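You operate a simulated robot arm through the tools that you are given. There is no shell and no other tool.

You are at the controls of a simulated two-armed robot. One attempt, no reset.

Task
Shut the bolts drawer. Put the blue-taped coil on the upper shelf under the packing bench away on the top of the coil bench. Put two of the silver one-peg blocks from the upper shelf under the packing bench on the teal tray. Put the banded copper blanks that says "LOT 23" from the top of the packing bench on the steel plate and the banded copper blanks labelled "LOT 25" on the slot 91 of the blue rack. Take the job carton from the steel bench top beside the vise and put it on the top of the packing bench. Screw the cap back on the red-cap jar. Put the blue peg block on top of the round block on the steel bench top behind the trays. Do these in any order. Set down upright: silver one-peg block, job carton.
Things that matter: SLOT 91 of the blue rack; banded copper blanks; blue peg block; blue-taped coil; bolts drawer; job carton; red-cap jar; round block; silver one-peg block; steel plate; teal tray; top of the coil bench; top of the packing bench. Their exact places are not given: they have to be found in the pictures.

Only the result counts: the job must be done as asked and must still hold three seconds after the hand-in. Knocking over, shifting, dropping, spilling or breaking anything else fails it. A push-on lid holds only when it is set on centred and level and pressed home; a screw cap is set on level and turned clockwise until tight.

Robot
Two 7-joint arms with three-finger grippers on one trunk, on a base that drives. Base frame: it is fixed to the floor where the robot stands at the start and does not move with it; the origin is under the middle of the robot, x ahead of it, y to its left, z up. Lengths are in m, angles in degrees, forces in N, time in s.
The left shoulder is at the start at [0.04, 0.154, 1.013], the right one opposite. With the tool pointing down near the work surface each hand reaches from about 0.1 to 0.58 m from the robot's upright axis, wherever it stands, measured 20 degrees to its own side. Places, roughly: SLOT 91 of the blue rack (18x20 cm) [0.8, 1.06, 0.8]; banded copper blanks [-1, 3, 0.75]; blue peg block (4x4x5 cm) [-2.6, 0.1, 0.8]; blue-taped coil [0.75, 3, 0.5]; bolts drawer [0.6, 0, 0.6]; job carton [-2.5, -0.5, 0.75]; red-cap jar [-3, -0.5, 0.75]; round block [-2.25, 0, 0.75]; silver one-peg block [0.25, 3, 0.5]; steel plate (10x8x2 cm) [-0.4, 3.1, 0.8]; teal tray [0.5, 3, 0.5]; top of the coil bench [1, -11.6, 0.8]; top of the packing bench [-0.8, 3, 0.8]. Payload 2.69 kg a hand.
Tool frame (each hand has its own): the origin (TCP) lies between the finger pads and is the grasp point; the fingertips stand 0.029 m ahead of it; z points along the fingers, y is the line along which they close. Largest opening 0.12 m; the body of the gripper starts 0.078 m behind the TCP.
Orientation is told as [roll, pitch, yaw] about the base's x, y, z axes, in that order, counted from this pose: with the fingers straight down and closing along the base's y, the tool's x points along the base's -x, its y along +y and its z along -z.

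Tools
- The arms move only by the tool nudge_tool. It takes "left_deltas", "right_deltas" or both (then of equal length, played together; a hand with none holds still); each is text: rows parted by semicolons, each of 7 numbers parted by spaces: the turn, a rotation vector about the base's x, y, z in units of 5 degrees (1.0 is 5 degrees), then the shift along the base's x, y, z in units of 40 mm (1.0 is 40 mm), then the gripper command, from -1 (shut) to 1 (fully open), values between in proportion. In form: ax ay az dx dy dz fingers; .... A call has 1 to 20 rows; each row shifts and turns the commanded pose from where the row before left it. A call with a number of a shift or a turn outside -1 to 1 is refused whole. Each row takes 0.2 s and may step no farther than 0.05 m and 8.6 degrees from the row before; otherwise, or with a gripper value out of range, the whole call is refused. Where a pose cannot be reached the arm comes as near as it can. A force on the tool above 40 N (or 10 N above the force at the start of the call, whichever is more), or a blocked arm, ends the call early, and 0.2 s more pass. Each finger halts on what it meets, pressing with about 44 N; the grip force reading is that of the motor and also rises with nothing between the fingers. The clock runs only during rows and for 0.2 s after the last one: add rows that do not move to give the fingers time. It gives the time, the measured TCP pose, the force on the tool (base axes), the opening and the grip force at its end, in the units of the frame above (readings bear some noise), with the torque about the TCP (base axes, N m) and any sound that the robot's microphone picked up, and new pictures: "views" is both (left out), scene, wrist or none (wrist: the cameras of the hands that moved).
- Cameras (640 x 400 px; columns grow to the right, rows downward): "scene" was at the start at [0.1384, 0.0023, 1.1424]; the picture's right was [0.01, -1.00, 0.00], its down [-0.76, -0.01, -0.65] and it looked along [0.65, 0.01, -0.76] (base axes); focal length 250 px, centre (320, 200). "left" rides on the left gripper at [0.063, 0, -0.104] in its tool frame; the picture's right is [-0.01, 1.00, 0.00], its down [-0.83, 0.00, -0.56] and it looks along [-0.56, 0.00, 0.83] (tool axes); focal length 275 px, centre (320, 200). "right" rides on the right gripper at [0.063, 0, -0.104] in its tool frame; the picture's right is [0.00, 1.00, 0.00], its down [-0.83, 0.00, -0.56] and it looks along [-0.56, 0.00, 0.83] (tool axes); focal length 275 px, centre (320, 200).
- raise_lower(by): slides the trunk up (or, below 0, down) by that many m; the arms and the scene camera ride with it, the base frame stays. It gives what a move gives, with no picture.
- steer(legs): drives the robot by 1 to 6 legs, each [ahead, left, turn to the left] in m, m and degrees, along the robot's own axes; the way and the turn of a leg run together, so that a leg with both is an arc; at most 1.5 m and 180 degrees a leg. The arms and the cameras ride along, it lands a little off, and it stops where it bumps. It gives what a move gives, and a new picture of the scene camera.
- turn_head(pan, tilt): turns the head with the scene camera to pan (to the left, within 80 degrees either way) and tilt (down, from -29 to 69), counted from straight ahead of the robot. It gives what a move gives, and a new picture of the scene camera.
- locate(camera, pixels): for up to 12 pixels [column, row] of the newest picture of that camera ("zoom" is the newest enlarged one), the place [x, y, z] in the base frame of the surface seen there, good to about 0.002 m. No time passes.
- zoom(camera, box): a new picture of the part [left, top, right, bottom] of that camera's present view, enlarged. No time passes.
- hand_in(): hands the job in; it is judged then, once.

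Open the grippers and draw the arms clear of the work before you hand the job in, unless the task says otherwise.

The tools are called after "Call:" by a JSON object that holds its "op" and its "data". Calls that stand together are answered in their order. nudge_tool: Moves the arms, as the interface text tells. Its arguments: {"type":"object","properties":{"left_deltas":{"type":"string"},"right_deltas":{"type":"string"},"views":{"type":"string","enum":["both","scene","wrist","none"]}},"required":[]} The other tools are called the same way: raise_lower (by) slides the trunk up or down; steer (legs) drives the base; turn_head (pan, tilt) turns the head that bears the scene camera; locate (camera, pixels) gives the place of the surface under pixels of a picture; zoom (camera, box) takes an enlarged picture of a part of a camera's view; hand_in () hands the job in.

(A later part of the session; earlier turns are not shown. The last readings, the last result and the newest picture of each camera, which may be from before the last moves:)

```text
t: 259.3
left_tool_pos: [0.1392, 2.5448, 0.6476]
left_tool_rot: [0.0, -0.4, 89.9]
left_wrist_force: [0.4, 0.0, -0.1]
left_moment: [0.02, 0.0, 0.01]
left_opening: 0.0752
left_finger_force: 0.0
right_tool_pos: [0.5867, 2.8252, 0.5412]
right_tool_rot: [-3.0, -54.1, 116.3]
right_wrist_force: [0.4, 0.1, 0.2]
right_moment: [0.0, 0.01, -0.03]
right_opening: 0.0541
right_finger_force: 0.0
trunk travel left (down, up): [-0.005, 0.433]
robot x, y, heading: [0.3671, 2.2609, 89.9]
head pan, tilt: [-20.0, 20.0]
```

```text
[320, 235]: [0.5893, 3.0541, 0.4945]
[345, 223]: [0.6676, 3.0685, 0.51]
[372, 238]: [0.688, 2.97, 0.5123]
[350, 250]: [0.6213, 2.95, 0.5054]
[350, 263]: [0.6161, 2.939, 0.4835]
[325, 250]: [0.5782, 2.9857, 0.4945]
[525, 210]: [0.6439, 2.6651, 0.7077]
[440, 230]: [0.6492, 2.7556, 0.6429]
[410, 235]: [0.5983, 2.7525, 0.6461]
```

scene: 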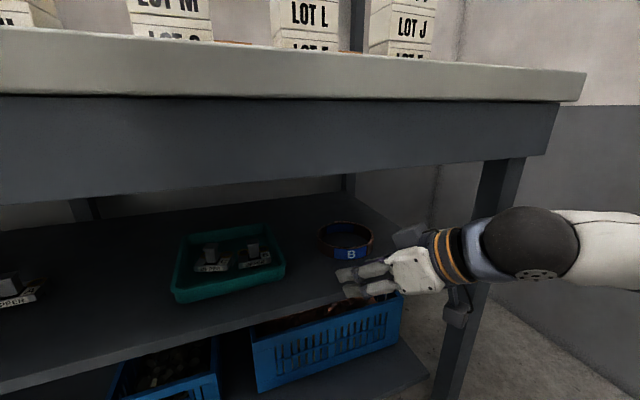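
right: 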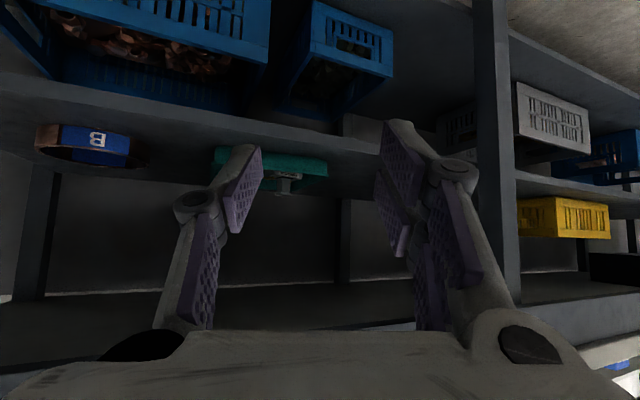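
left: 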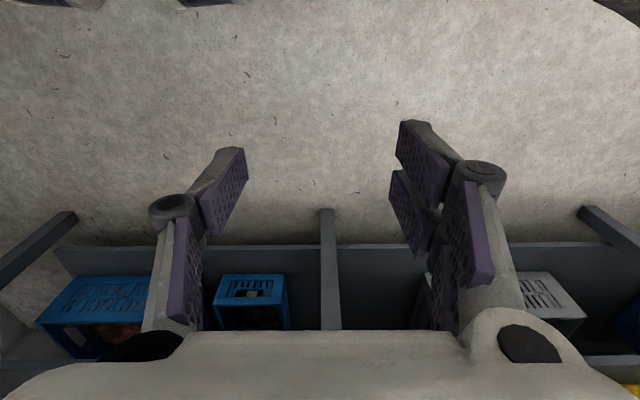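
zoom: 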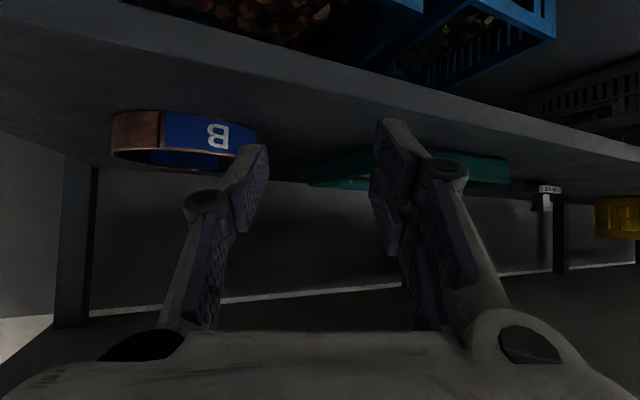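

The joint's top reads 0.708 at this height, a little tight under the apron (0.717). I check the forearm's position too before flattening the hand slightly.

Call:
{"op": "locate", "data": {"camera": "scene", "pixels": [[600, 235], [632, 215], [632, 280], [600, 290], [570, 215], [545, 215], [500, 230], [480, 200], [485, 170]]}}

```text
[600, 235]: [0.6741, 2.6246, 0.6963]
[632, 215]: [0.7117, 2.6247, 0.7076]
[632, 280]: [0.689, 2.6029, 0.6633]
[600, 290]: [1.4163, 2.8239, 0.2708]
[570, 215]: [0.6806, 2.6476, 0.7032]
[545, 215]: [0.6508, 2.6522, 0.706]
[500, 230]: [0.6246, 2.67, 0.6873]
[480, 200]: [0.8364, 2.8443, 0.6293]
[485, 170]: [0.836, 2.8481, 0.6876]
```

The forearm runs to the right in front of the bench leg with some room. I flatten the hand 3° more and advance 8 cm, then re-check.

Call:
{"op": "nudge_tool", "data": {"right_deltas": "0.55 0.23 0 0 0 0.05 -0.1; 0 0 0 0 0 0 -0.1", "views": "none"}}

Call:
{"op": "steer", "data": {"legs": [[0.08, 0, 0]]}}

Call:
{"op": "locate", "data": {"camera": "scene", "pixels": [[480, 200], [525, 215], [545, 215], [570, 215], [600, 225], [632, 215], [510, 180], [350, 265], [372, 260]]}}

Call:
{"op": "zoom", "data": {"camera": "right", "box": [0, 0, 640, 400]}}

```text
t: 259.9
left_tool_pos: [0.1383, 2.5446, 0.6487]
left_tool_rot: [0.1, -0.6, 89.8]
left_wrist_force: [0.0, 0.0, -0.5]
left_moment: [0.01, 0.02, -0.03]
left_opening: 0.0751
left_finger_force: 0.0
right_tool_pos: [0.5863, 2.8253, 0.5432]
right_tool_rot: [-3.5, -57.0, 116.7]
right_wrist_force: [-0.2, 0.4, 0.3]
right_moment: [0.0, -0.02, -0.01]
right_opening: 0.0542
right_finger_force: 0.0
trunk travel left (down, up): [-0.005, 0.433]
robot x, y, heading: [0.3659, 2.2607, 89.6]
head pan, tilt: [-20.0, 20.0]
```

```text
t: 260.9
left_tool_pos: [0.1409, 2.625, 0.648]
left_tool_rot: [0.1, -0.7, 89.7]
left_wrist_force: [-0.5, -0.9, 0.4]
left_moment: [-0.02, 0.0, 0.02]
left_opening: 0.0748
left_finger_force: 0.0
right_tool_pos: [0.587, 2.9051, 0.5422]
right_tool_rot: [-3.5, -57.0, 116.6]
right_wrist_force: [0.0, -0.5, 0.7]
right_moment: [0.0, -0.02, 0.06]
right_opening: 0.0542
right_finger_force: 0.1
trunk travel left (down, up): [-0.005, 0.433]
robot x, y, heading: [0.3648, 2.3399, 89.4]
head pan, tilt: [-20.0, 20.0]
```

scene: 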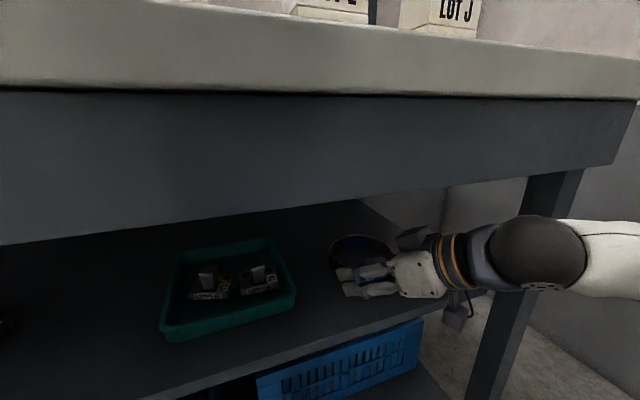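

```text
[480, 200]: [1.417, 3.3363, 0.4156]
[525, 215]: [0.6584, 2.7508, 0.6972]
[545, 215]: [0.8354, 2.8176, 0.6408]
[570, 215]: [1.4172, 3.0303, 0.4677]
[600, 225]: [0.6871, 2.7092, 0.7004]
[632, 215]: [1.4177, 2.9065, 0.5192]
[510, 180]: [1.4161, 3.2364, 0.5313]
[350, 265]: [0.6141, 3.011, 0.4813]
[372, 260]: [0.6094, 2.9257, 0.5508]
```

```text
1.00 times, centred on (320, 200) of right (not enlarged: the box is as wide or as high as the picture)
```

zoom: 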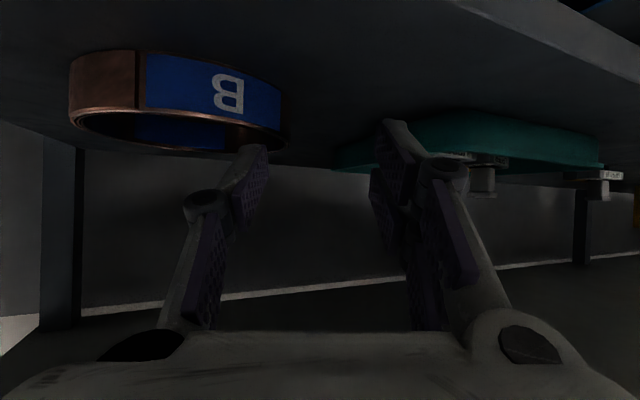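

Joint top is ~0.70 at y≈2.75; it should pass under. I advance 68 mm with the base so the fingers straddle the ring's near-left wall from above.

Call:
{"op": "steer", "data": {"legs": [[0.068, 0, 0]]}}

Call:
{"op": "zoom", "data": {"camera": "right", "box": [0, 0, 640, 400]}}

```text
t: 261.9
left_tool_pos: [0.1406, 2.6922, 0.6476]
left_tool_rot: [0.1, -0.6, 89.6]
left_wrist_force: [-0.3, -0.4, 0.9]
left_moment: [-0.03, -0.02, -0.02]
left_opening: 0.0749
left_finger_force: 0.2
right_tool_pos: [0.5881, 2.9726, 0.5438]
right_tool_rot: [-3.5, -57.0, 116.6]
right_wrist_force: [0.4, 0.1, -0.3]
right_moment: [-0.01, 0.01, 0.0]
right_opening: 0.0543
right_finger_force: 0.0
trunk travel left (down, up): [-0.005, 0.433]
robot x, y, heading: [0.364, 2.409, 90.1]
head pan, tilt: [-20.0, 20.0]
```

scene: 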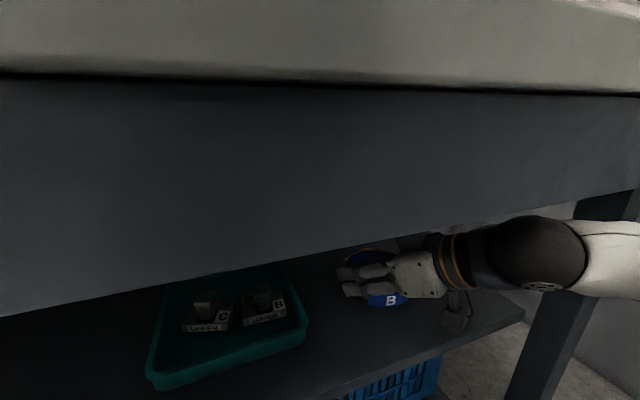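

```text
1.00 times, centred on (320, 200) of right (not enlarged: the box is as wide or as high as the picture)
```

zoom: 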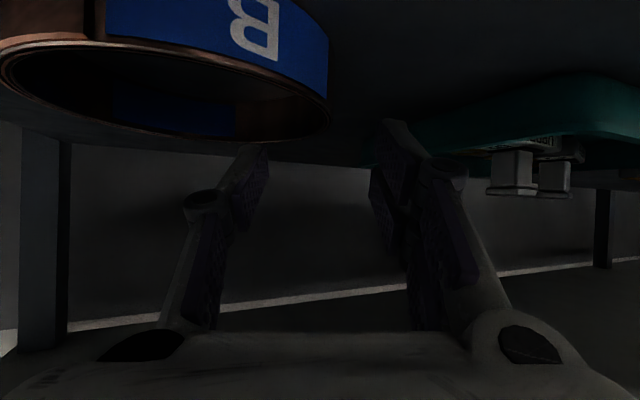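

The ring's wall edge is at col ~328, midway between the fingers (tips at cols ~255 and ~390). I lower 28 mm in steps, watching the force.

Call:
{"op": "nudge_tool", "data": {"right_deltas": "0 0 0 0 0 -0.2 -0.1; 0 0 0 0 0 -0.2 -0.1; 0 0 0 0 0 -0.2 -0.1; 0 0 0 0 0 -0.1 -0.1; 0 0 0 0 0 0 -0.1", "views": "wrist"}}

```text
t: 263.1
left_tool_pos: [0.1415, 2.692, 0.648]
left_tool_rot: [0.2, -0.6, 89.6]
left_wrist_force: [0.8, 0.0, 0.1]
left_moment: [-0.02, -0.01, -0.01]
left_opening: 0.0749
left_finger_force: 0.0
right_tool_pos: [0.5887, 2.973, 0.5156]
right_tool_rot: [-3.4, -57.0, 116.5]
right_wrist_force: [-0.2, 0.2, 0.1]
right_moment: [-0.01, -0.01, -0.01]
right_opening: 0.0539
right_finger_force: 0.0
trunk travel left (down, up): [-0.005, 0.433]
robot x, y, heading: [0.3659, 2.4063, 89.5]
head pan, tilt: [-20.0, 20.0]
```

right: 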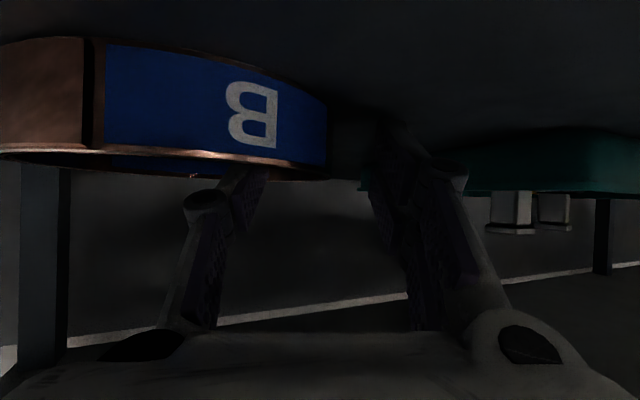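

The inner finger is inside the ring and there's no contact force. I lower 3 mm more and close on the wall.

Call:
{"op": "nudge_tool", "data": {"right_deltas": "0 0 0 0 0 -0.08 -0.1; 0 0 0 0 0 0 -0.4; 0 0 0 0 0 0 -0.6; 0 0 0 0 0 0 -0.8; 0 0 0 0 0 0 -1; 0 0 0 0 0 0 -1; 0 0 0 0 0 0 -1", "views": "wrist"}}

```text
t: 264.7
left_tool_pos: [0.141, 2.6921, 0.648]
left_tool_rot: [0.1, -0.7, 89.6]
left_wrist_force: [-0.1, 0.4, 0.2]
left_moment: [-0.04, 0.0, -0.01]
left_opening: 0.075
left_finger_force: 0.1
right_tool_pos: [0.5895, 2.972, 0.5136]
right_tool_rot: [-3.7, -57.1, 116.6]
right_wrist_force: [4.4, 9.3, 19.5]
right_moment: [0.38, 0.29, -0.13]
right_opening: 0.0062
right_finger_force: 34.0
trunk travel left (down, up): [-0.005, 0.433]
robot x, y, heading: [0.3655, 2.4056, 89.7]
head pan, tilt: [-20.0, 20.0]
```

right: 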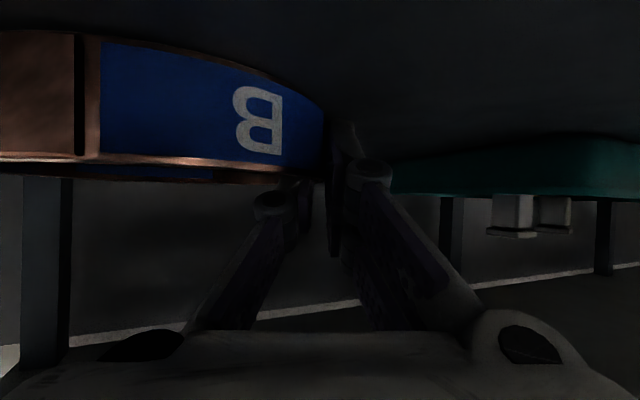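

The wall (6 mm) is gripped. I lift gently 15 mm and check the ring follows.

Call:
{"op": "nudge_tool", "data": {"right_deltas": "0 0 0 0 0 0.1 -1; 0 0 0 0 0 0.12 -1; 0 0 0 0 0 0.15 -1; 0 0 0 0 0 0 -1", "views": "both"}}

Call:
{"op": "zoom", "data": {"camera": "scene", "box": [300, 220, 520, 340]}}

```text
t: 265.7
left_tool_pos: [0.1416, 2.6928, 0.6491]
left_tool_rot: [0.0, -0.5, 89.6]
left_wrist_force: [-0.3, 0.1, 0.0]
left_moment: [0.0, 0.01, 0.0]
left_opening: 0.0751
left_finger_force: 0.1
right_tool_pos: [0.5879, 2.9722, 0.5263]
right_tool_rot: [-3.3, -56.9, 116.4]
right_wrist_force: [-0.1, -0.2, -4.8]
right_moment: [-0.16, 0.24, 0.01]
right_opening: 0.006
right_finger_force: 34.1
trunk travel left (down, up): [-0.005, 0.433]
robot x, y, heading: [0.3652, 2.4081, 89.4]
head pan, tilt: [-20.0, 20.0]
```

scene: 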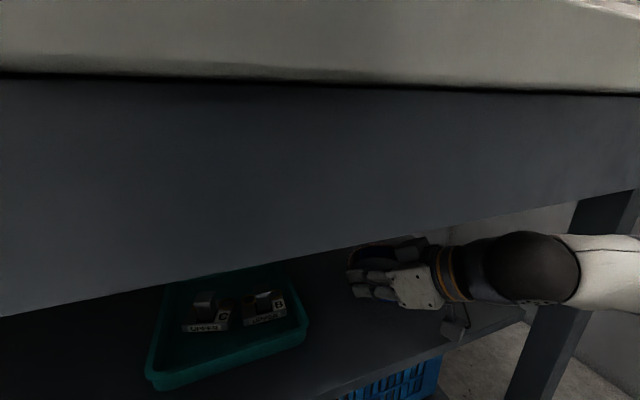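
right: 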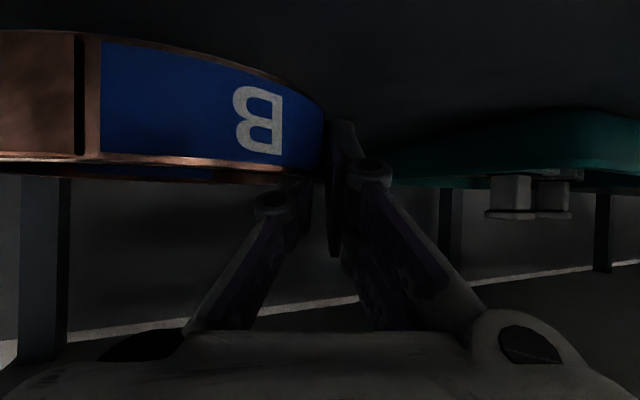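

```text
2.91 times, centred on (410, 280) of scene
```

zoom: 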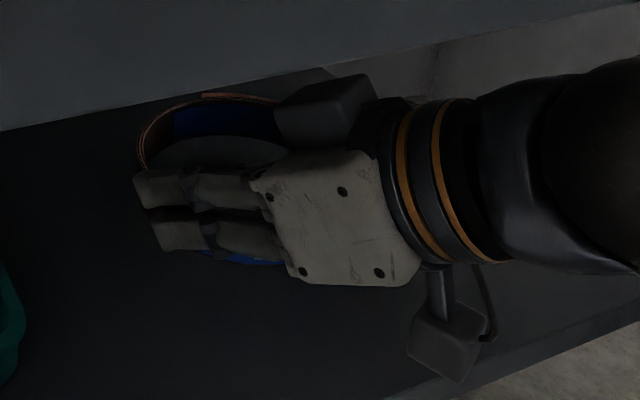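

The coil is held level (4.8 N). I back out 0.28 m, slide left away from the rack, and back further into the open.

Call:
{"op": "steer", "data": {"legs": [[-0.28, 0, 0]]}}

Call:
{"op": "steer", "data": {"legs": [[0, 0.55, 0], [-0.45, 0, 0]]}}

```text
t: 267.7
left_tool_pos: [0.1392, 2.4128, 0.648]
left_tool_rot: [0.0, -0.5, 89.8]
left_wrist_force: [-1.0, 0.4, 0.1]
left_moment: [0.01, -0.04, 0.01]
left_opening: 0.075
left_finger_force: 0.1
right_tool_pos: [0.5859, 2.693, 0.5263]
right_tool_rot: [-3.4, -56.9, 116.6]
right_wrist_force: [0.3, 0.1, -5.0]
right_moment: [-0.18, 0.23, -0.03]
right_opening: 0.0061
right_finger_force: 34.3
trunk travel left (down, up): [-0.005, 0.433]
robot x, y, heading: [0.3636, 2.1299, 89.5]
head pan, tilt: [-20.0, 20.0]
```

scene: 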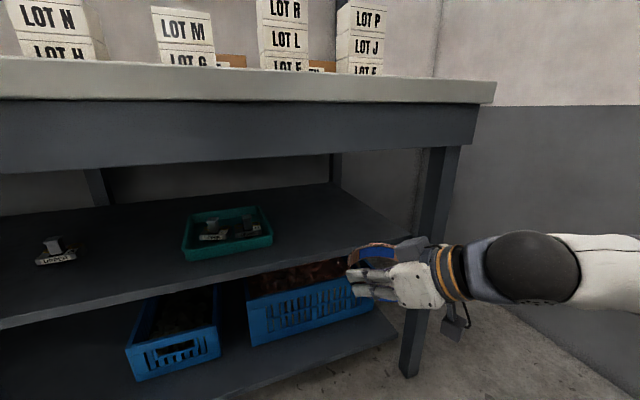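

```text
t: 274.8
left_tool_pos: [-0.4201, 1.9639, 0.6485]
left_tool_rot: [0.1, -0.5, 89.6]
left_wrist_force: [0.1, 0.5, 0.0]
left_moment: [0.01, 0.01, -0.01]
left_opening: 0.0751
left_finger_force: 0.1
right_tool_pos: [0.0278, 2.2431, 0.526]
right_tool_rot: [-3.5, -57.0, 116.4]
right_wrist_force: [-0.4, 0.1, -4.8]
right_moment: [-0.18, 0.24, 0.04]
right_opening: 0.0059
right_finger_force: 34.1
trunk travel left (down, up): [-0.005, 0.433]
robot x, y, heading: [-0.1973, 1.6779, 89.6]
head pan, tilt: [-20.0, 20.0]
```

scene: 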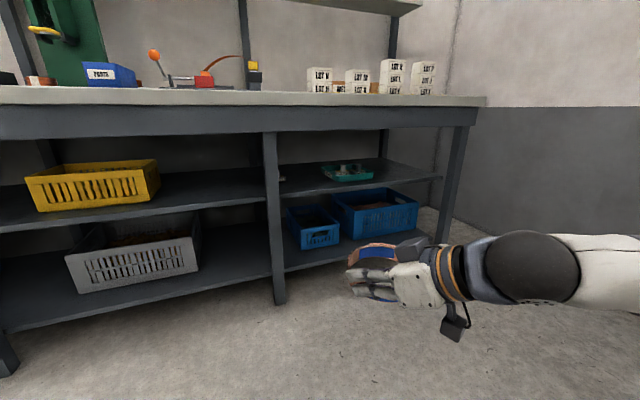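

The coil rides well. I raise the trunk, move further from the rack, and turn to face −y to look for the way to the coil bench.

Call:
{"op": "raise_lower", "data": {"by": 0.375}}

Call:
{"op": "steer", "data": {"legs": [[0, 0.5, 0], [0, 0, 90], [0, 0, 90]]}}

Call:
{"op": "turn_head", "data": {"pan": 0, "tilt": 10}}

```text
t: 278.4
left_tool_pos: [-0.4197, 1.9642, 1.0222]
left_tool_rot: [0.1, -0.5, 89.7]
left_wrist_force: [-0.6, 0.6, -0.5]
left_moment: [-0.04, 0.01, 0.0]
left_opening: 0.0748
left_finger_force: 0.0
right_tool_pos: [0.0276, 2.2426, 0.9009]
right_tool_rot: [-3.3, -57.0, 116.4]
right_wrist_force: [0.2, 0.4, -4.8]
right_moment: [-0.15, 0.26, 0.02]
right_opening: 0.0058
right_finger_force: 33.7
trunk travel left (down, up): [-0.38, 0.058]
robot x, y, heading: [-0.1956, 1.6807, 89.5]
head pan, tilt: [-20.0, 20.0]
```

```text
t: 290.3
left_tool_pos: [-0.4908, 1.3872, 1.0232]
left_tool_rot: [0.0, -0.5, -93.2]
left_wrist_force: [0.2, 0.6, -0.2]
left_moment: [0.0, 0.02, 0.0]
left_opening: 0.0748
left_finger_force: 0.0
right_tool_pos: [-0.9512, 1.1293, 0.9017]
right_tool_rot: [-3.3, -56.8, -66.4]
right_wrist_force: [-0.9, -0.6, -4.5]
right_moment: [0.16, -0.27, 0.02]
right_opening: 0.006
right_finger_force: 33.6
trunk travel left (down, up): [-0.38, 0.058]
robot x, y, heading: [-0.7, 1.6845, -93.4]
head pan, tilt: [-20.0, 20.0]
```

scene: 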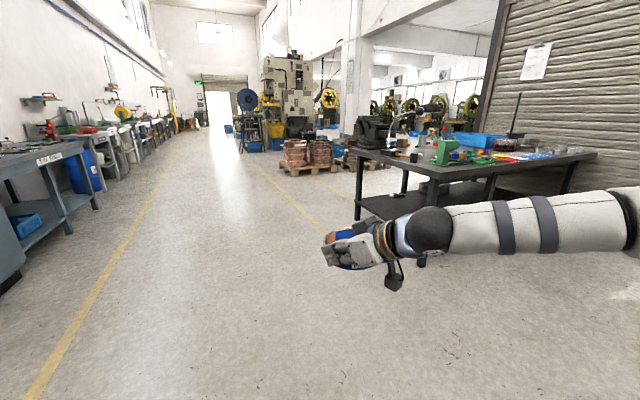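

```text
t: 291.1
left_tool_pos: [-0.4926, 1.3861, 1.0233]
left_tool_rot: [0.1, -0.5, -93.2]
left_wrist_force: [0.2, -0.1, 0.2]
left_moment: [-0.03, 0.0, -0.04]
left_opening: 0.0751
left_finger_force: 0.1
right_tool_pos: [-0.9522, 1.1296, 0.9011]
right_tool_rot: [-3.4, -56.9, -66.5]
right_wrist_force: [0.5, 0.0, -4.5]
right_moment: [0.12, -0.26, 0.0]
right_opening: 0.0059
right_finger_force: 33.6
trunk travel left (down, up): [-0.38, 0.058]
robot x, y, heading: [-0.702, 1.6811, -93.1]
head pan, tilt: [0.0, 10.0]
```

scene: 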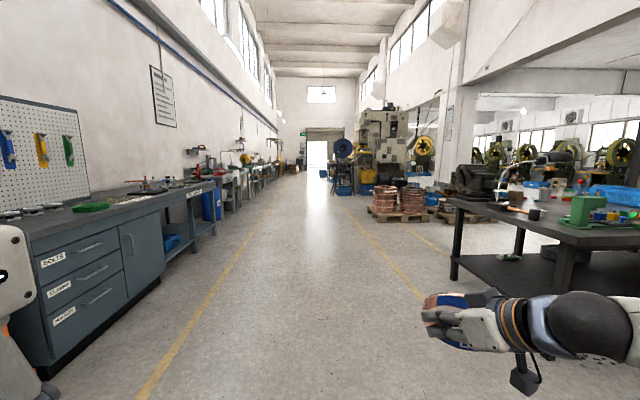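

A long aisle opens ahead with benches on the left and the steel bench on the right. I straighten and drive down the aisle about 6 m, keeping x≈−0.6.

Call:
{"op": "steer", "data": {"legs": [[0, 0, 3.2], [1.5, 0, 0], [1.5, 0, 0], [1.5, 0, 0], [1.5, 0, 0]]}}

```text
t: 319.9
left_tool_pos: [-0.5636, -4.572, 1.0227]
left_tool_rot: [0.1, -0.4, -91.2]
left_wrist_force: [0.7, 0.2, -0.4]
left_moment: [0.03, 0.02, 0.0]
left_opening: 0.0751
left_finger_force: 0.0
right_tool_pos: [-1.0141, -4.8441, 0.901]
right_tool_rot: [-3.4, -57.0, -64.5]
right_wrist_force: [-0.7, -0.7, -4.8]
right_moment: [0.16, -0.25, -0.01]
right_opening: 0.0061
right_finger_force: 33.0
trunk travel left (down, up): [-0.38, 0.058]
robot x, y, heading: [-0.7826, -4.283, -91.3]
head pan, tilt: [0.0, 10.0]
```

scene: 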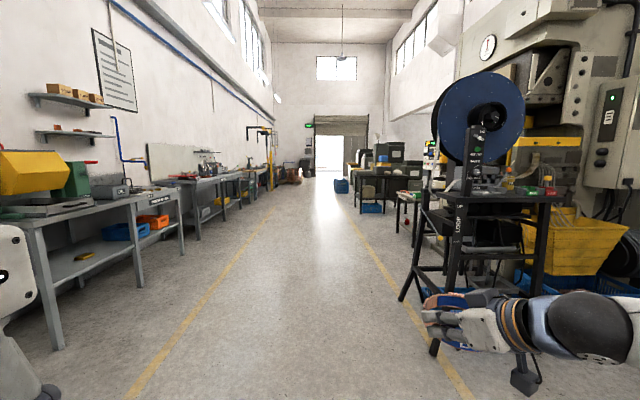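

Halfway. A stand is ahead on the right at (405,300); I locate it and the left bench to choose my lane.

Call:
{"op": "locate", "data": {"camera": "scene", "pixels": [[402, 298], [435, 345], [465, 340], [55, 345], [125, 290], [185, 240], [400, 220], [370, 205], [260, 185], [200, 200], [150, 385]]}}

```text
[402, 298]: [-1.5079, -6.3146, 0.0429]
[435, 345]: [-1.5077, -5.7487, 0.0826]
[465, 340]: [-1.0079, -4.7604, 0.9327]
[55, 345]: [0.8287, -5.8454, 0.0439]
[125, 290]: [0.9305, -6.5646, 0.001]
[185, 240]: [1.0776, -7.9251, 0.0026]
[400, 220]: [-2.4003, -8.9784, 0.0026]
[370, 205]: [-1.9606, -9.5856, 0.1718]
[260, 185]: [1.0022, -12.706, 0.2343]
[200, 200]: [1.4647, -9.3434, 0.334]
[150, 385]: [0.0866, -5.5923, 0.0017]
```

The stand's legs are at x≈−1.51 and the left benches at x≥0.83. I shift 0.35 m left and go on about 5.5 m.

Call:
{"op": "steer", "data": {"legs": [[0, 0.35, 1.3], [1.5, 0, 0], [1.5, 0, 0], [1.5, 0, 0], [1.0, 0, 0]]}}

```text
t: 349.1
left_tool_pos: [-0.3867, -10.1043, 1.0227]
left_tool_rot: [0.1, -0.5, -93.3]
left_wrist_force: [-0.3, -0.3, 0.3]
left_moment: [0.03, 0.0, 0.0]
left_opening: 0.0752
left_finger_force: 0.0
right_tool_pos: [-0.8471, -10.3595, 0.901]
right_tool_rot: [-3.4, -56.9, -66.4]
right_wrist_force: [0.6, -0.7, -5.0]
right_moment: [0.14, -0.24, 0.01]
right_opening: 0.0058
right_finger_force: 32.5
trunk travel left (down, up): [-0.38, 0.058]
robot x, y, heading: [-0.5939, -9.8091, -93.3]
head pan, tilt: [0.0, 10.0]
```

scene: 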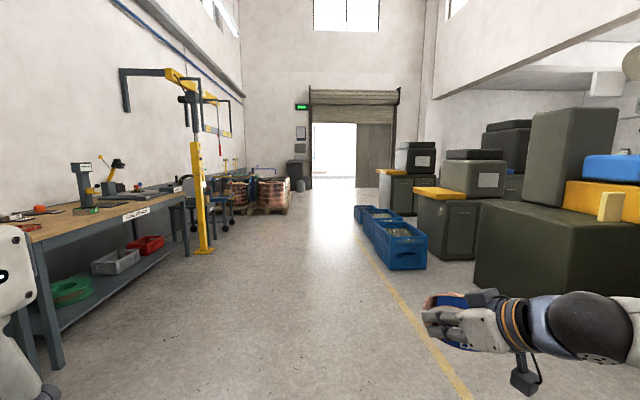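

A bench with a label at (135,212) is on the left. I zoom to read it and see its top.

Call:
{"op": "zoom", "data": {"camera": "scene", "box": [0, 130, 240, 300]}}

Call:
{"op": "locate", "data": {"camera": "scene", "pixels": [[135, 213], [120, 200], [50, 230], [160, 200], [190, 190], [100, 205], [205, 250], [60, 360], [40, 235], [80, 215]]}}

```text
2.35 times, centred on (120, 215) of scene
```

zoom: 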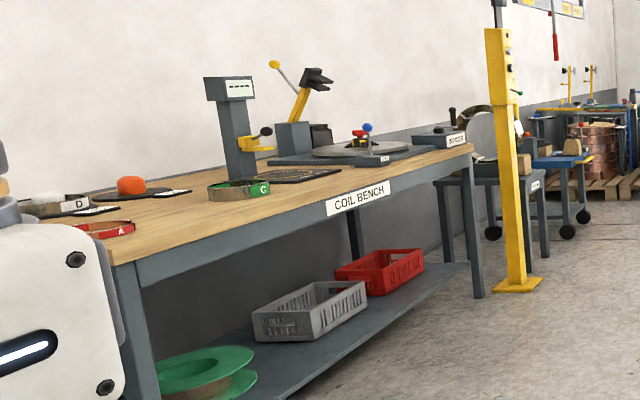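

```text
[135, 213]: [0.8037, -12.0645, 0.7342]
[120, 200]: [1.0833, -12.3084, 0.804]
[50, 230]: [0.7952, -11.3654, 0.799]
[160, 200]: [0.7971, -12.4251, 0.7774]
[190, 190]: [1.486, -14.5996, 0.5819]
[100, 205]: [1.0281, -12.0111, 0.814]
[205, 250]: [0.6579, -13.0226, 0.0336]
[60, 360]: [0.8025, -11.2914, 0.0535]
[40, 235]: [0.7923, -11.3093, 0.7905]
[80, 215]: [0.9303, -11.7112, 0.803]
```

This is the COIL BENCH (top z≈0.803, front x≈0.795), already holding coils A, C and D. I drive alongside and turn to face it.

Call:
{"op": "steer", "data": {"legs": [[1.5, 0, 0], [0, 0, 93.3]]}}

Call:
{"op": "turn_head", "data": {"pan": 0, "tilt": 25}}

```text
t: 360.5
left_tool_pos: [-0.3927, -11.0883, 1.0224]
left_tool_rot: [0.0, -0.6, -1.7]
left_wrist_force: [-0.4, 0.3, 0.4]
left_moment: [0.01, 0.0, 0.0]
left_opening: 0.0747
left_finger_force: 0.1
right_tool_pos: [-0.122, -11.543, 0.9009]
right_tool_rot: [-3.4, -56.9, 25.3]
right_wrist_force: [0.1, 0.6, -4.2]
right_moment: [0.27, 0.16, 0.0]
right_opening: 0.0061
right_finger_force: 33.4
trunk travel left (down, up): [-0.38, 0.058]
robot x, y, heading: [-0.6788, -11.3051, -1.6]
head pan, tilt: [0.0, 10.0]
```

scene: 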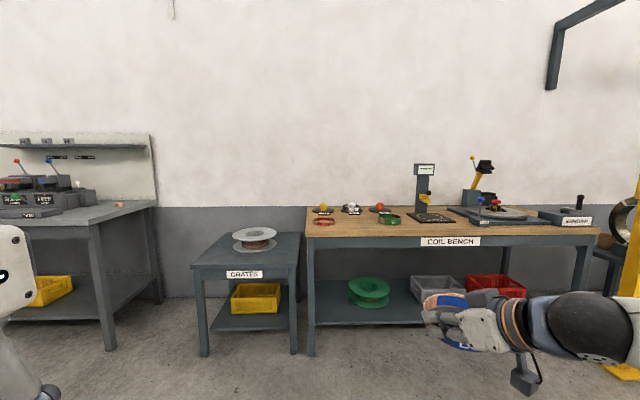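

```text
t: 361.2
left_tool_pos: [-0.3921, -11.0905, 1.0234]
left_tool_rot: [0.0, -0.6, -1.6]
left_wrist_force: [-0.7, 0.1, 0.3]
left_moment: [0.02, 0.01, 0.02]
left_opening: 0.075
left_finger_force: 0.1
right_tool_pos: [-0.1212, -11.5426, 0.9003]
right_tool_rot: [-3.3, -57.0, 25.4]
right_wrist_force: [0.2, 0.0, -4.2]
right_moment: [0.26, 0.15, 0.01]
right_opening: 0.0061
right_finger_force: 33.4
trunk travel left (down, up): [-0.38, 0.058]
robot x, y, heading: [-0.6787, -11.3057, -1.6]
head pan, tilt: [0.0, 25.0]
```

scene: 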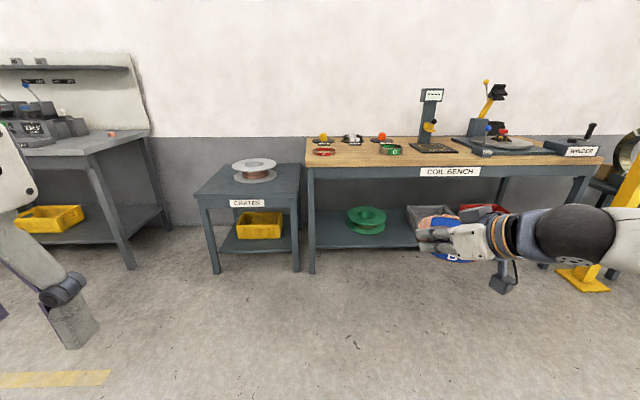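

Call:
{"op": "zoom", "data": {"camera": "scene", "box": [290, 70, 530, 200]}}

Call:
{"op": "locate", "data": {"camera": "scene", "pixels": [[312, 165], [325, 153], [345, 160], [365, 160], [390, 150], [420, 158], [440, 160], [350, 140], [325, 140], [380, 140], [470, 157], [310, 140]]}}

```text
2.67 times, centred on (410, 135) of scene
```

zoom: 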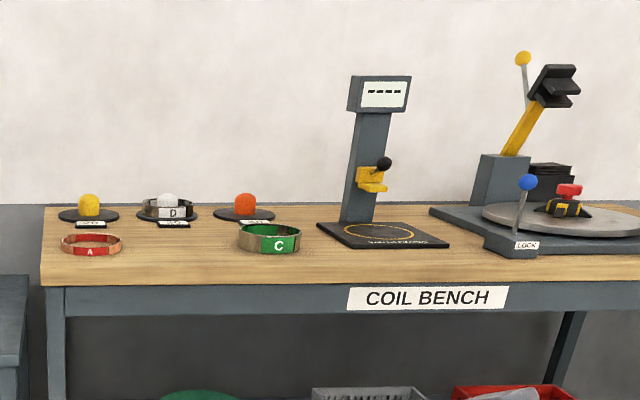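

```text
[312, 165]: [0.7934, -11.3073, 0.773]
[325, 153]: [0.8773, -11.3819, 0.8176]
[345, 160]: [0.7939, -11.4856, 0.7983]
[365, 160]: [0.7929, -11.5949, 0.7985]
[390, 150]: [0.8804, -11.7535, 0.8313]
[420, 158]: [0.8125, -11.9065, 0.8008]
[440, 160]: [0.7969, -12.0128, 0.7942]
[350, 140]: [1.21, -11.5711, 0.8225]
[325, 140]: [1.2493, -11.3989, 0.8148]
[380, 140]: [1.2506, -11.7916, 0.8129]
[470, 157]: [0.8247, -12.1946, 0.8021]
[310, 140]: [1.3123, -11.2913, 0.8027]
```

The gap between coils A and C (y ≈ −11.45…−11.69) looks free. I straighten the heading, go 0.7 m ahead and measure from close.

Call:
{"op": "steer", "data": {"legs": [[0.7, 0, 1.6]]}}

Call:
{"op": "turn_head", "data": {"pan": -15, "tilt": 40}}

```text
t: 365.1
left_tool_pos: [0.3132, -11.0859, 1.0226]
left_tool_rot: [0.1, -0.5, 0.6]
left_wrist_force: [-0.7, -0.1, 0.0]
left_moment: [-0.03, 0.0, 0.03]
left_opening: 0.075
left_finger_force: 0.1
right_tool_pos: [0.5991, -11.5277, 0.9003]
right_tool_rot: [-3.3, -56.8, 27.3]
right_wrist_force: [0.2, -0.1, -5.1]
right_moment: [0.29, 0.14, -0.01]
right_opening: 0.0061
right_finger_force: 33.2
trunk travel left (down, up): [-0.38, 0.058]
robot x, y, heading: [0.0297, -11.3126, 0.5]
head pan, tilt: [0.0, 25.0]
```

scene: 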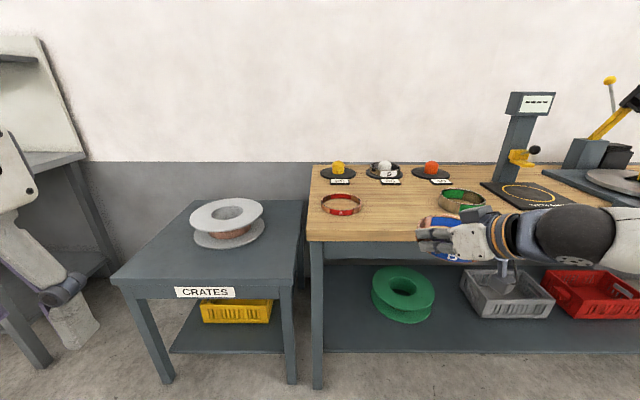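

```text
t: 365.9
left_tool_pos: [0.3131, -11.0871, 1.0232]
left_tool_rot: [0.1, -0.6, 0.6]
left_wrist_force: [0.7, -0.3, 0.5]
left_moment: [0.02, -0.01, -0.05]
left_opening: 0.0747
left_finger_force: 0.1
right_tool_pos: [0.5991, -11.5283, 0.9002]
right_tool_rot: [-3.4, -56.8, 27.3]
right_wrist_force: [0.4, 0.7, -4.8]
right_moment: [0.24, 0.17, -0.02]
right_opening: 0.006
right_finger_force: 33.2
trunk travel left (down, up): [-0.38, 0.058]
robot x, y, heading: [0.0329, -11.3122, 0.4]
head pan, tilt: [-15.0, 40.0]
```

scene: 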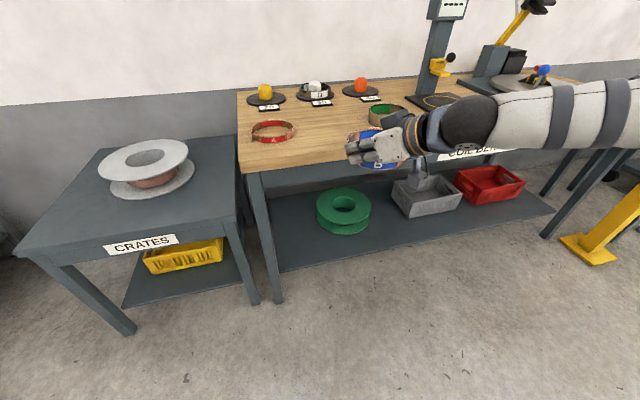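

I locate the extents of coils A and C and the bench surface between them.

Call:
{"op": "zoom", "data": {"camera": "scene", "box": [230, 75, 430, 185]}}

Call:
{"op": "locate", "data": {"camera": "scene", "pixels": [[252, 131], [297, 130], [274, 139], [274, 122], [369, 112], [404, 115], [386, 122], [330, 125], [330, 140], [345, 130], [330, 158], [365, 100]]}}

```text
3.20 times, centred on (330, 130) of scene
```

zoom: 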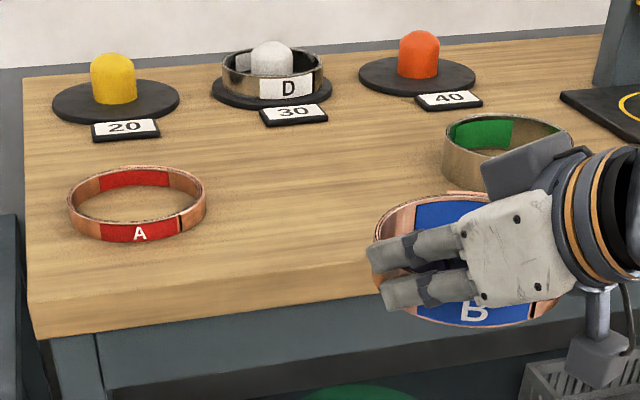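

```text
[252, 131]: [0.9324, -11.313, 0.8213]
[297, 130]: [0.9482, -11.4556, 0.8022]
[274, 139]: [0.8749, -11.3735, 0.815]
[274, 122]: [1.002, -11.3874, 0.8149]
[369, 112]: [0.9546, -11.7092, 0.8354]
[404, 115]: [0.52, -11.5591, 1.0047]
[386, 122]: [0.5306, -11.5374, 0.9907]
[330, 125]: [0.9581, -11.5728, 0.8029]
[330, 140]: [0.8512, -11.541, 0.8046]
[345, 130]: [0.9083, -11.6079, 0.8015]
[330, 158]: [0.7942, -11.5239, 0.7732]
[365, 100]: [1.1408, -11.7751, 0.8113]
```

The gap is 25 cm wide (y −11.452…−11.705), enough for coil B centred at y≈−11.578. I locate coil B's own rim in the hand to know where its centre is.

Call:
{"op": "locate", "data": {"camera": "zoom", "pixels": [[380, 215], [430, 203], [470, 196], [470, 318], [520, 318], [440, 315], [555, 300], [377, 235], [450, 240], [385, 280]]}}

```text
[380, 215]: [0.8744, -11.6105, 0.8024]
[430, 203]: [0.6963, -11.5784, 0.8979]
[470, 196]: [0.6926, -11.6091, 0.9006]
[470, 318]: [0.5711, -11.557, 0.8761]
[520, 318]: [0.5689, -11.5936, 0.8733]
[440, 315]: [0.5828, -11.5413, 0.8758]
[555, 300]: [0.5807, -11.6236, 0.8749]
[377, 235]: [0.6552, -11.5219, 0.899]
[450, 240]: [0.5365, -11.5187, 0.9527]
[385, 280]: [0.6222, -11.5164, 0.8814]
```

Coil B's centre is TCP + (0.036, −0.056). I drive 0.256 m ahead so it hangs over the gap.

Call:
{"op": "steer", "data": {"legs": [[0.256, 0.005, -0.4]]}}

Call:
{"op": "turn_head", "data": {"pan": -20, "tilt": 50}}

```text
t: 367.8
left_tool_pos: [0.5711, -11.0805, 1.0233]
left_tool_rot: [0.1, -0.5, 0.4]
left_wrist_force: [0.4, 0.5, 0.1]
left_moment: [0.01, 0.04, 0.04]
left_opening: 0.0748
left_finger_force: 0.0
right_tool_pos: [0.8568, -11.523, 0.9002]
right_tool_rot: [-3.4, -56.7, 27.2]
right_wrist_force: [1.0, 0.4, -5.3]
right_moment: [0.25, 0.15, -0.02]
right_opening: 0.0057
right_finger_force: 32.6
trunk travel left (down, up): [-0.38, 0.058]
robot x, y, heading: [0.2872, -11.307, 0.3]
head pan, tilt: [-15.0, 40.0]
```

scene: 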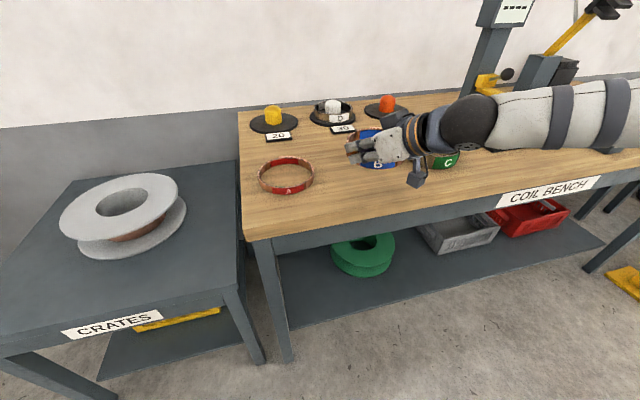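

```text
t: 368.5
left_tool_pos: [0.5705, -11.0796, 1.0243]
left_tool_rot: [0.1, -0.5, 0.4]
left_wrist_force: [0.6, -0.7, 0.6]
left_moment: [0.02, -0.03, 0.01]
left_opening: 0.075
left_finger_force: 0.0
right_tool_pos: [0.8559, -11.5238, 0.9011]
right_tool_rot: [-3.3, -56.8, 27.3]
right_wrist_force: [0.8, -0.1, -5.3]
right_moment: [0.29, 0.18, -0.02]
right_opening: 0.0062
right_finger_force: 33.3
trunk travel left (down, up): [-0.38, 0.058]
robot x, y, heading: [0.2917, -11.3053, 0.3]
head pan, tilt: [-20.0, 50.0]
```

scene: 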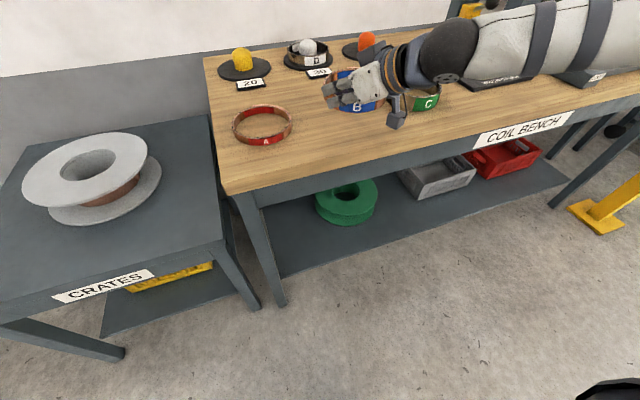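

Before lowering I check where the right forearm and elbow hang relative to the bench items.

Call:
{"op": "locate", "data": {"camera": "scene", "pixels": [[455, 75], [500, 65], [540, 70], [600, 60], [635, 60], [520, 80], [590, 78], [425, 108], [425, 90], [490, 83]]}}

Call:
{"op": "zoom", "data": {"camera": "scene", "box": [280, 20, 480, 150]}}

```text
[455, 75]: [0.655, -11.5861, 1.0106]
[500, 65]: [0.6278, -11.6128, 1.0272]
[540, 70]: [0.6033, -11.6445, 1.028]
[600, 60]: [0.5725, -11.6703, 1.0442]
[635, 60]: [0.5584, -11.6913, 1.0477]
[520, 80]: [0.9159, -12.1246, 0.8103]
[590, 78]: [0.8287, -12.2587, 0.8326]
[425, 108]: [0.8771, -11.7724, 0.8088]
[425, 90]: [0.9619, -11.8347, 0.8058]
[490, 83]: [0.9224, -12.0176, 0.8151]
```

```text
3.08 times, centred on (380, 85) of scene
```

zoom: 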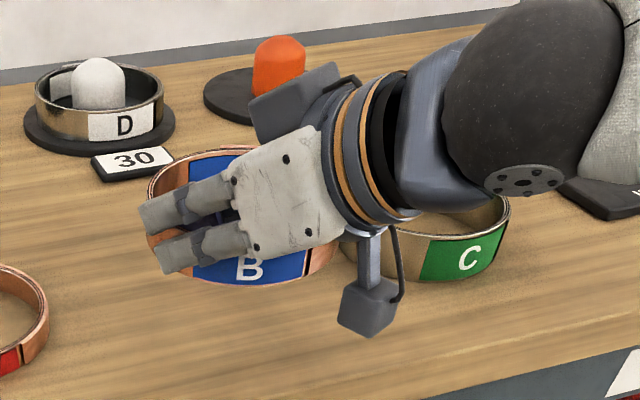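

The forearm is in front of the bench edge, so lowering is safe. I lower 55 mm, then in small steps.

Call:
{"op": "nudge_tool", "data": {"right_deltas": "0 0 0 0 0 -0.3 -1; 0 0 0 0 0 -0.4 -1; 0 0 0 0 0 -0.4 -1; 0 0 0 0 0 -0.25 -1; 0 0 0 0 0 0 -1", "views": "both"}}

```text
t: 369.7
left_tool_pos: [0.5714, -11.0803, 1.0228]
left_tool_rot: [0.2, -0.6, 0.4]
left_wrist_force: [0.3, 0.2, 0.0]
left_moment: [-0.01, 0.0, -0.01]
left_opening: 0.075
left_finger_force: 0.1
right_tool_pos: [0.8553, -11.5224, 0.8465]
right_tool_rot: [-3.3, -56.8, 27.1]
right_wrist_force: [-0.9, -0.8, -5.2]
right_moment: [0.26, 0.19, -0.02]
right_opening: 0.0057
right_finger_force: 33.1
trunk travel left (down, up): [-0.38, 0.058]
robot x, y, heading: [0.2848, -11.3118, 0.5]
head pan, tilt: [-20.0, 50.0]
```

scene: 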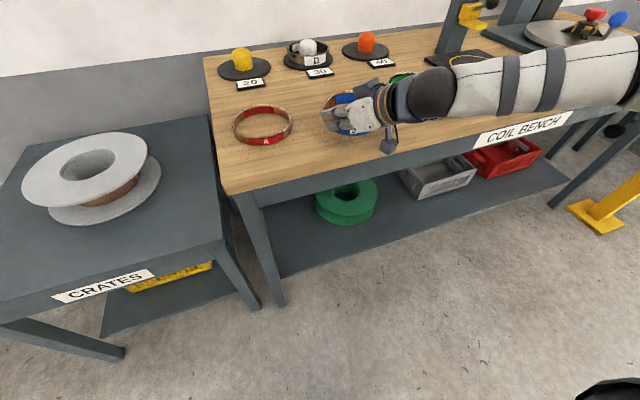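
right: 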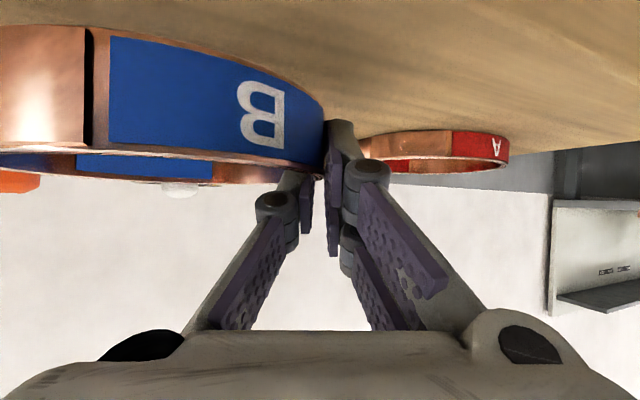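

Coil B hangs low over the wood with A well to the side. I lower in 1 mm steps to contact.

Call:
{"op": "nudge_tool", "data": {"right_deltas": "0 0 0 0 0 -0.06 -1; 0 0 0 0 0 -0.06 -1; 0 0 0 0 0 -0.04 -1; 0 0 0 0 0 0 -1", "views": "none"}}

Call:
{"op": "nudge_tool", "data": {"right_deltas": "0 0 0 0 0 -0.03 -1; 0 0 0 0 0 -0.03 -1; 0 0 0 0 0 0 -1", "views": "none"}}

```text
t: 370.7
left_tool_pos: [0.5707, -11.0801, 1.0219]
left_tool_rot: [0.0, -0.6, 0.4]
left_wrist_force: [-0.1, 0.4, -0.3]
left_moment: [0.01, 0.01, -0.01]
left_opening: 0.0752
left_finger_force: 0.1
right_tool_pos: [0.8558, -11.5251, 0.84]
right_tool_rot: [-3.4, -56.7, 27.1]
right_wrist_force: [-0.7, 0.0, -4.2]
right_moment: [0.27, 0.16, 0.04]
right_opening: 0.0062
right_finger_force: 33.3
trunk travel left (down, up): [-0.38, 0.058]
robot x, y, heading: [0.2888, -11.3076, 0.5]
head pan, tilt: [-20.0, 50.0]
```

```text
t: 371.5
left_tool_pos: [0.5714, -11.0797, 1.0229]
left_tool_rot: [0.1, -0.6, 0.4]
left_wrist_force: [-0.2, 0.2, -0.6]
left_moment: [-0.02, 0.0, 0.01]
left_opening: 0.0751
left_finger_force: 0.1
right_tool_pos: [0.8562, -11.5231, 0.8382]
right_tool_rot: [-3.4, -56.8, 27.2]
right_wrist_force: [-0.4, 0.3, -4.7]
right_moment: [0.27, 0.16, 0.01]
right_opening: 0.0059
right_finger_force: 33.2
trunk travel left (down, up): [-0.38, 0.058]
robot x, y, heading: [0.2911, -11.3092, 0.3]
head pan, tilt: [-20.0, 50.0]
```

Call:
{"op": "nudge_tool", "data": {"right_deltas": "0 0 0 0 0 -0.03 -1; 0 0 0 0 0 -0.03 -1; 0 0 0 0 0 0 -1", "views": "none"}}

Call:
{"op": "nudge_tool", "data": {"right_deltas": "0 0 0 0 0 -0.03 -1; 0 0 0 0 0 -0.02 -1; 0 0 0 0 0 0 -1", "views": "wrist"}}

```text
t: 372.3
left_tool_pos: [0.5702, -11.0801, 1.0229]
left_tool_rot: [0.1, -0.5, 0.3]
left_wrist_force: [0.3, 0.2, 0.2]
left_moment: [0.0, -0.01, 0.02]
left_opening: 0.075
left_finger_force: 0.0
right_tool_pos: [0.8551, -11.5231, 0.8347]
right_tool_rot: [-3.3, -56.9, 27.2]
right_wrist_force: [0.5, 0.6, -5.0]
right_moment: [0.24, 0.21, -0.01]
right_opening: 0.0059
right_finger_force: 32.8
trunk travel left (down, up): [-0.38, 0.058]
robot x, y, heading: [0.2841, -11.3078, 0.3]
head pan, tilt: [-20.0, 50.0]
```

```text
t: 373.1
left_tool_pos: [0.5702, -11.0798, 1.0232]
left_tool_rot: [0.0, -0.6, 0.4]
left_wrist_force: [-0.5, -0.3, -0.1]
left_moment: [0.0, 0.01, 0.02]
left_opening: 0.075
left_finger_force: 0.0
right_tool_pos: [0.8547, -11.5223, 0.8362]
right_tool_rot: [-3.5, -56.9, 27.3]
right_wrist_force: [-1.5, 1.0, 6.6]
right_moment: [-0.11, 0.53, -0.06]
right_opening: 0.0063
right_finger_force: 33.0
trunk travel left (down, up): [-0.38, 0.058]
robot x, y, heading: [0.288, -11.3067, 0.6]
head pan, tilt: [-20.0, 50.0]
```

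right: 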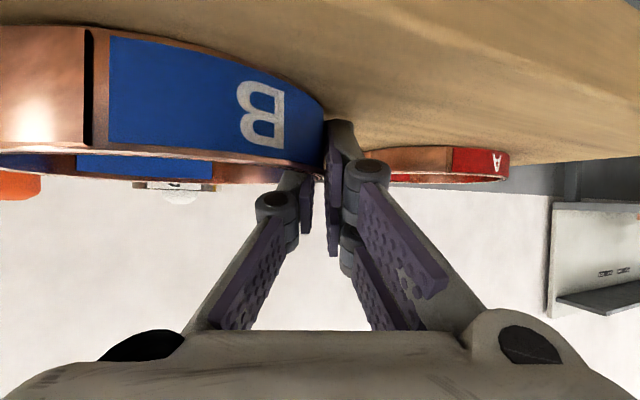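

Contact has begun (+6.6 N). I lower half a millimetre more and open the fingers slightly to release.

Call:
{"op": "nudge_tool", "data": {"right_deltas": "0 0 0 0 0 -0.02 -1; 0 0 0 0 0 0 -1; 0 0 0 0 0 0 -0.8; 0 0 0 0 0 0 -0.6; 0 0 0 0 0 0 -0.5; 0 0 0 0 0 0 -0.5", "views": "wrist"}}

```text
t: 374.5
left_tool_pos: [0.57, -11.0798, 1.0227]
left_tool_rot: [0.1, -0.5, 0.4]
left_wrist_force: [0.2, -0.7, -0.1]
left_moment: [-0.03, -0.02, 0.01]
left_opening: 0.0753
left_finger_force: 0.1
right_tool_pos: [0.8559, -11.5234, 0.8327]
right_tool_rot: [-3.4, -56.9, 27.2]
right_wrist_force: [2.5, -0.8, 6.1]
right_moment: [0.09, -0.13, -0.05]
right_opening: 0.0317
right_finger_force: 0.0
trunk travel left (down, up): [-0.38, 0.058]
robot x, y, heading: [0.2847, -11.3079, 0.7]
head pan, tilt: [-20.0, 50.0]
```

right: 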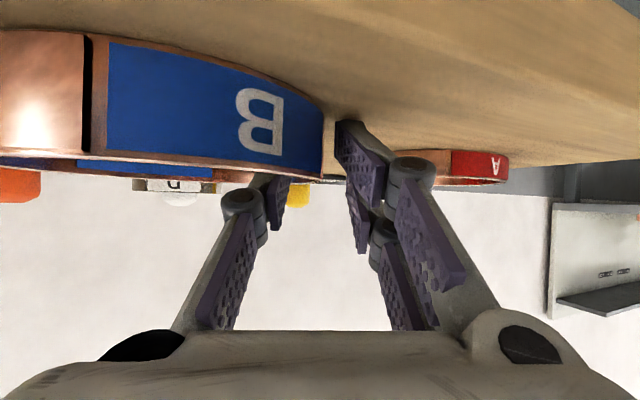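

Released (opening 31.7 mm). I raise the hand straight up slowly and check the coil stays.

Call:
{"op": "nudge_tool", "data": {"right_deltas": "0 0 0 0 0 0.1 -0.5; 0 0 0 0 0 0.2 -0.5; 0 0 0 0 0 0.4 -0.5; 0 0 0 0 0 0.6 -0.5; 0 0 0 0 0 0.8 -0.5; 0 0 0 0 0 0.8 -0.5; 0 0 0 0 0 0 -0.5", "views": "both"}}

```text
t: 376.1
left_tool_pos: [0.5687, -11.0801, 1.0225]
left_tool_rot: [0.1, -0.7, 0.4]
left_wrist_force: [-0.6, -0.2, -0.6]
left_moment: [0.01, 0.01, 0.02]
left_opening: 0.0748
left_finger_force: 0.2
right_tool_pos: [0.857, -11.5227, 0.9512]
right_tool_rot: [-3.4, -56.8, 27.1]
right_wrist_force: [-0.1, -0.5, -0.4]
right_moment: [0.02, -0.01, 0.03]
right_opening: 0.03
right_finger_force: 0.1
trunk travel left (down, up): [-0.38, 0.058]
robot x, y, heading: [0.2861, -11.3065, 0.6]
head pan, tilt: [-20.0, 50.0]
```

scene: 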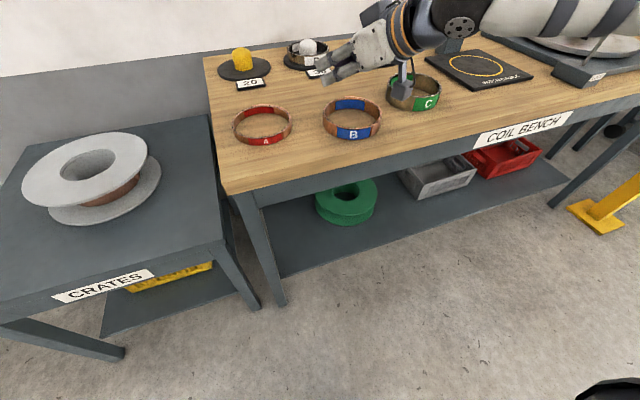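
right: 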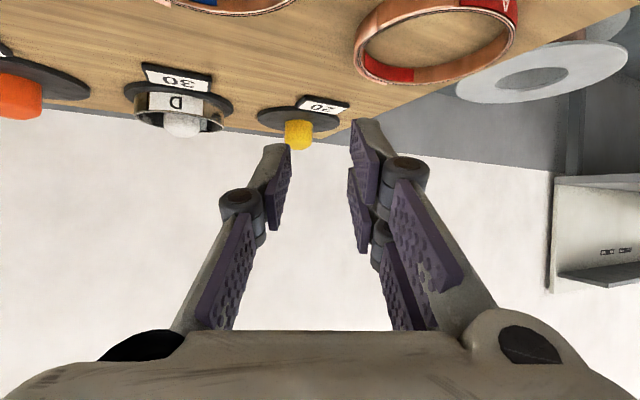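

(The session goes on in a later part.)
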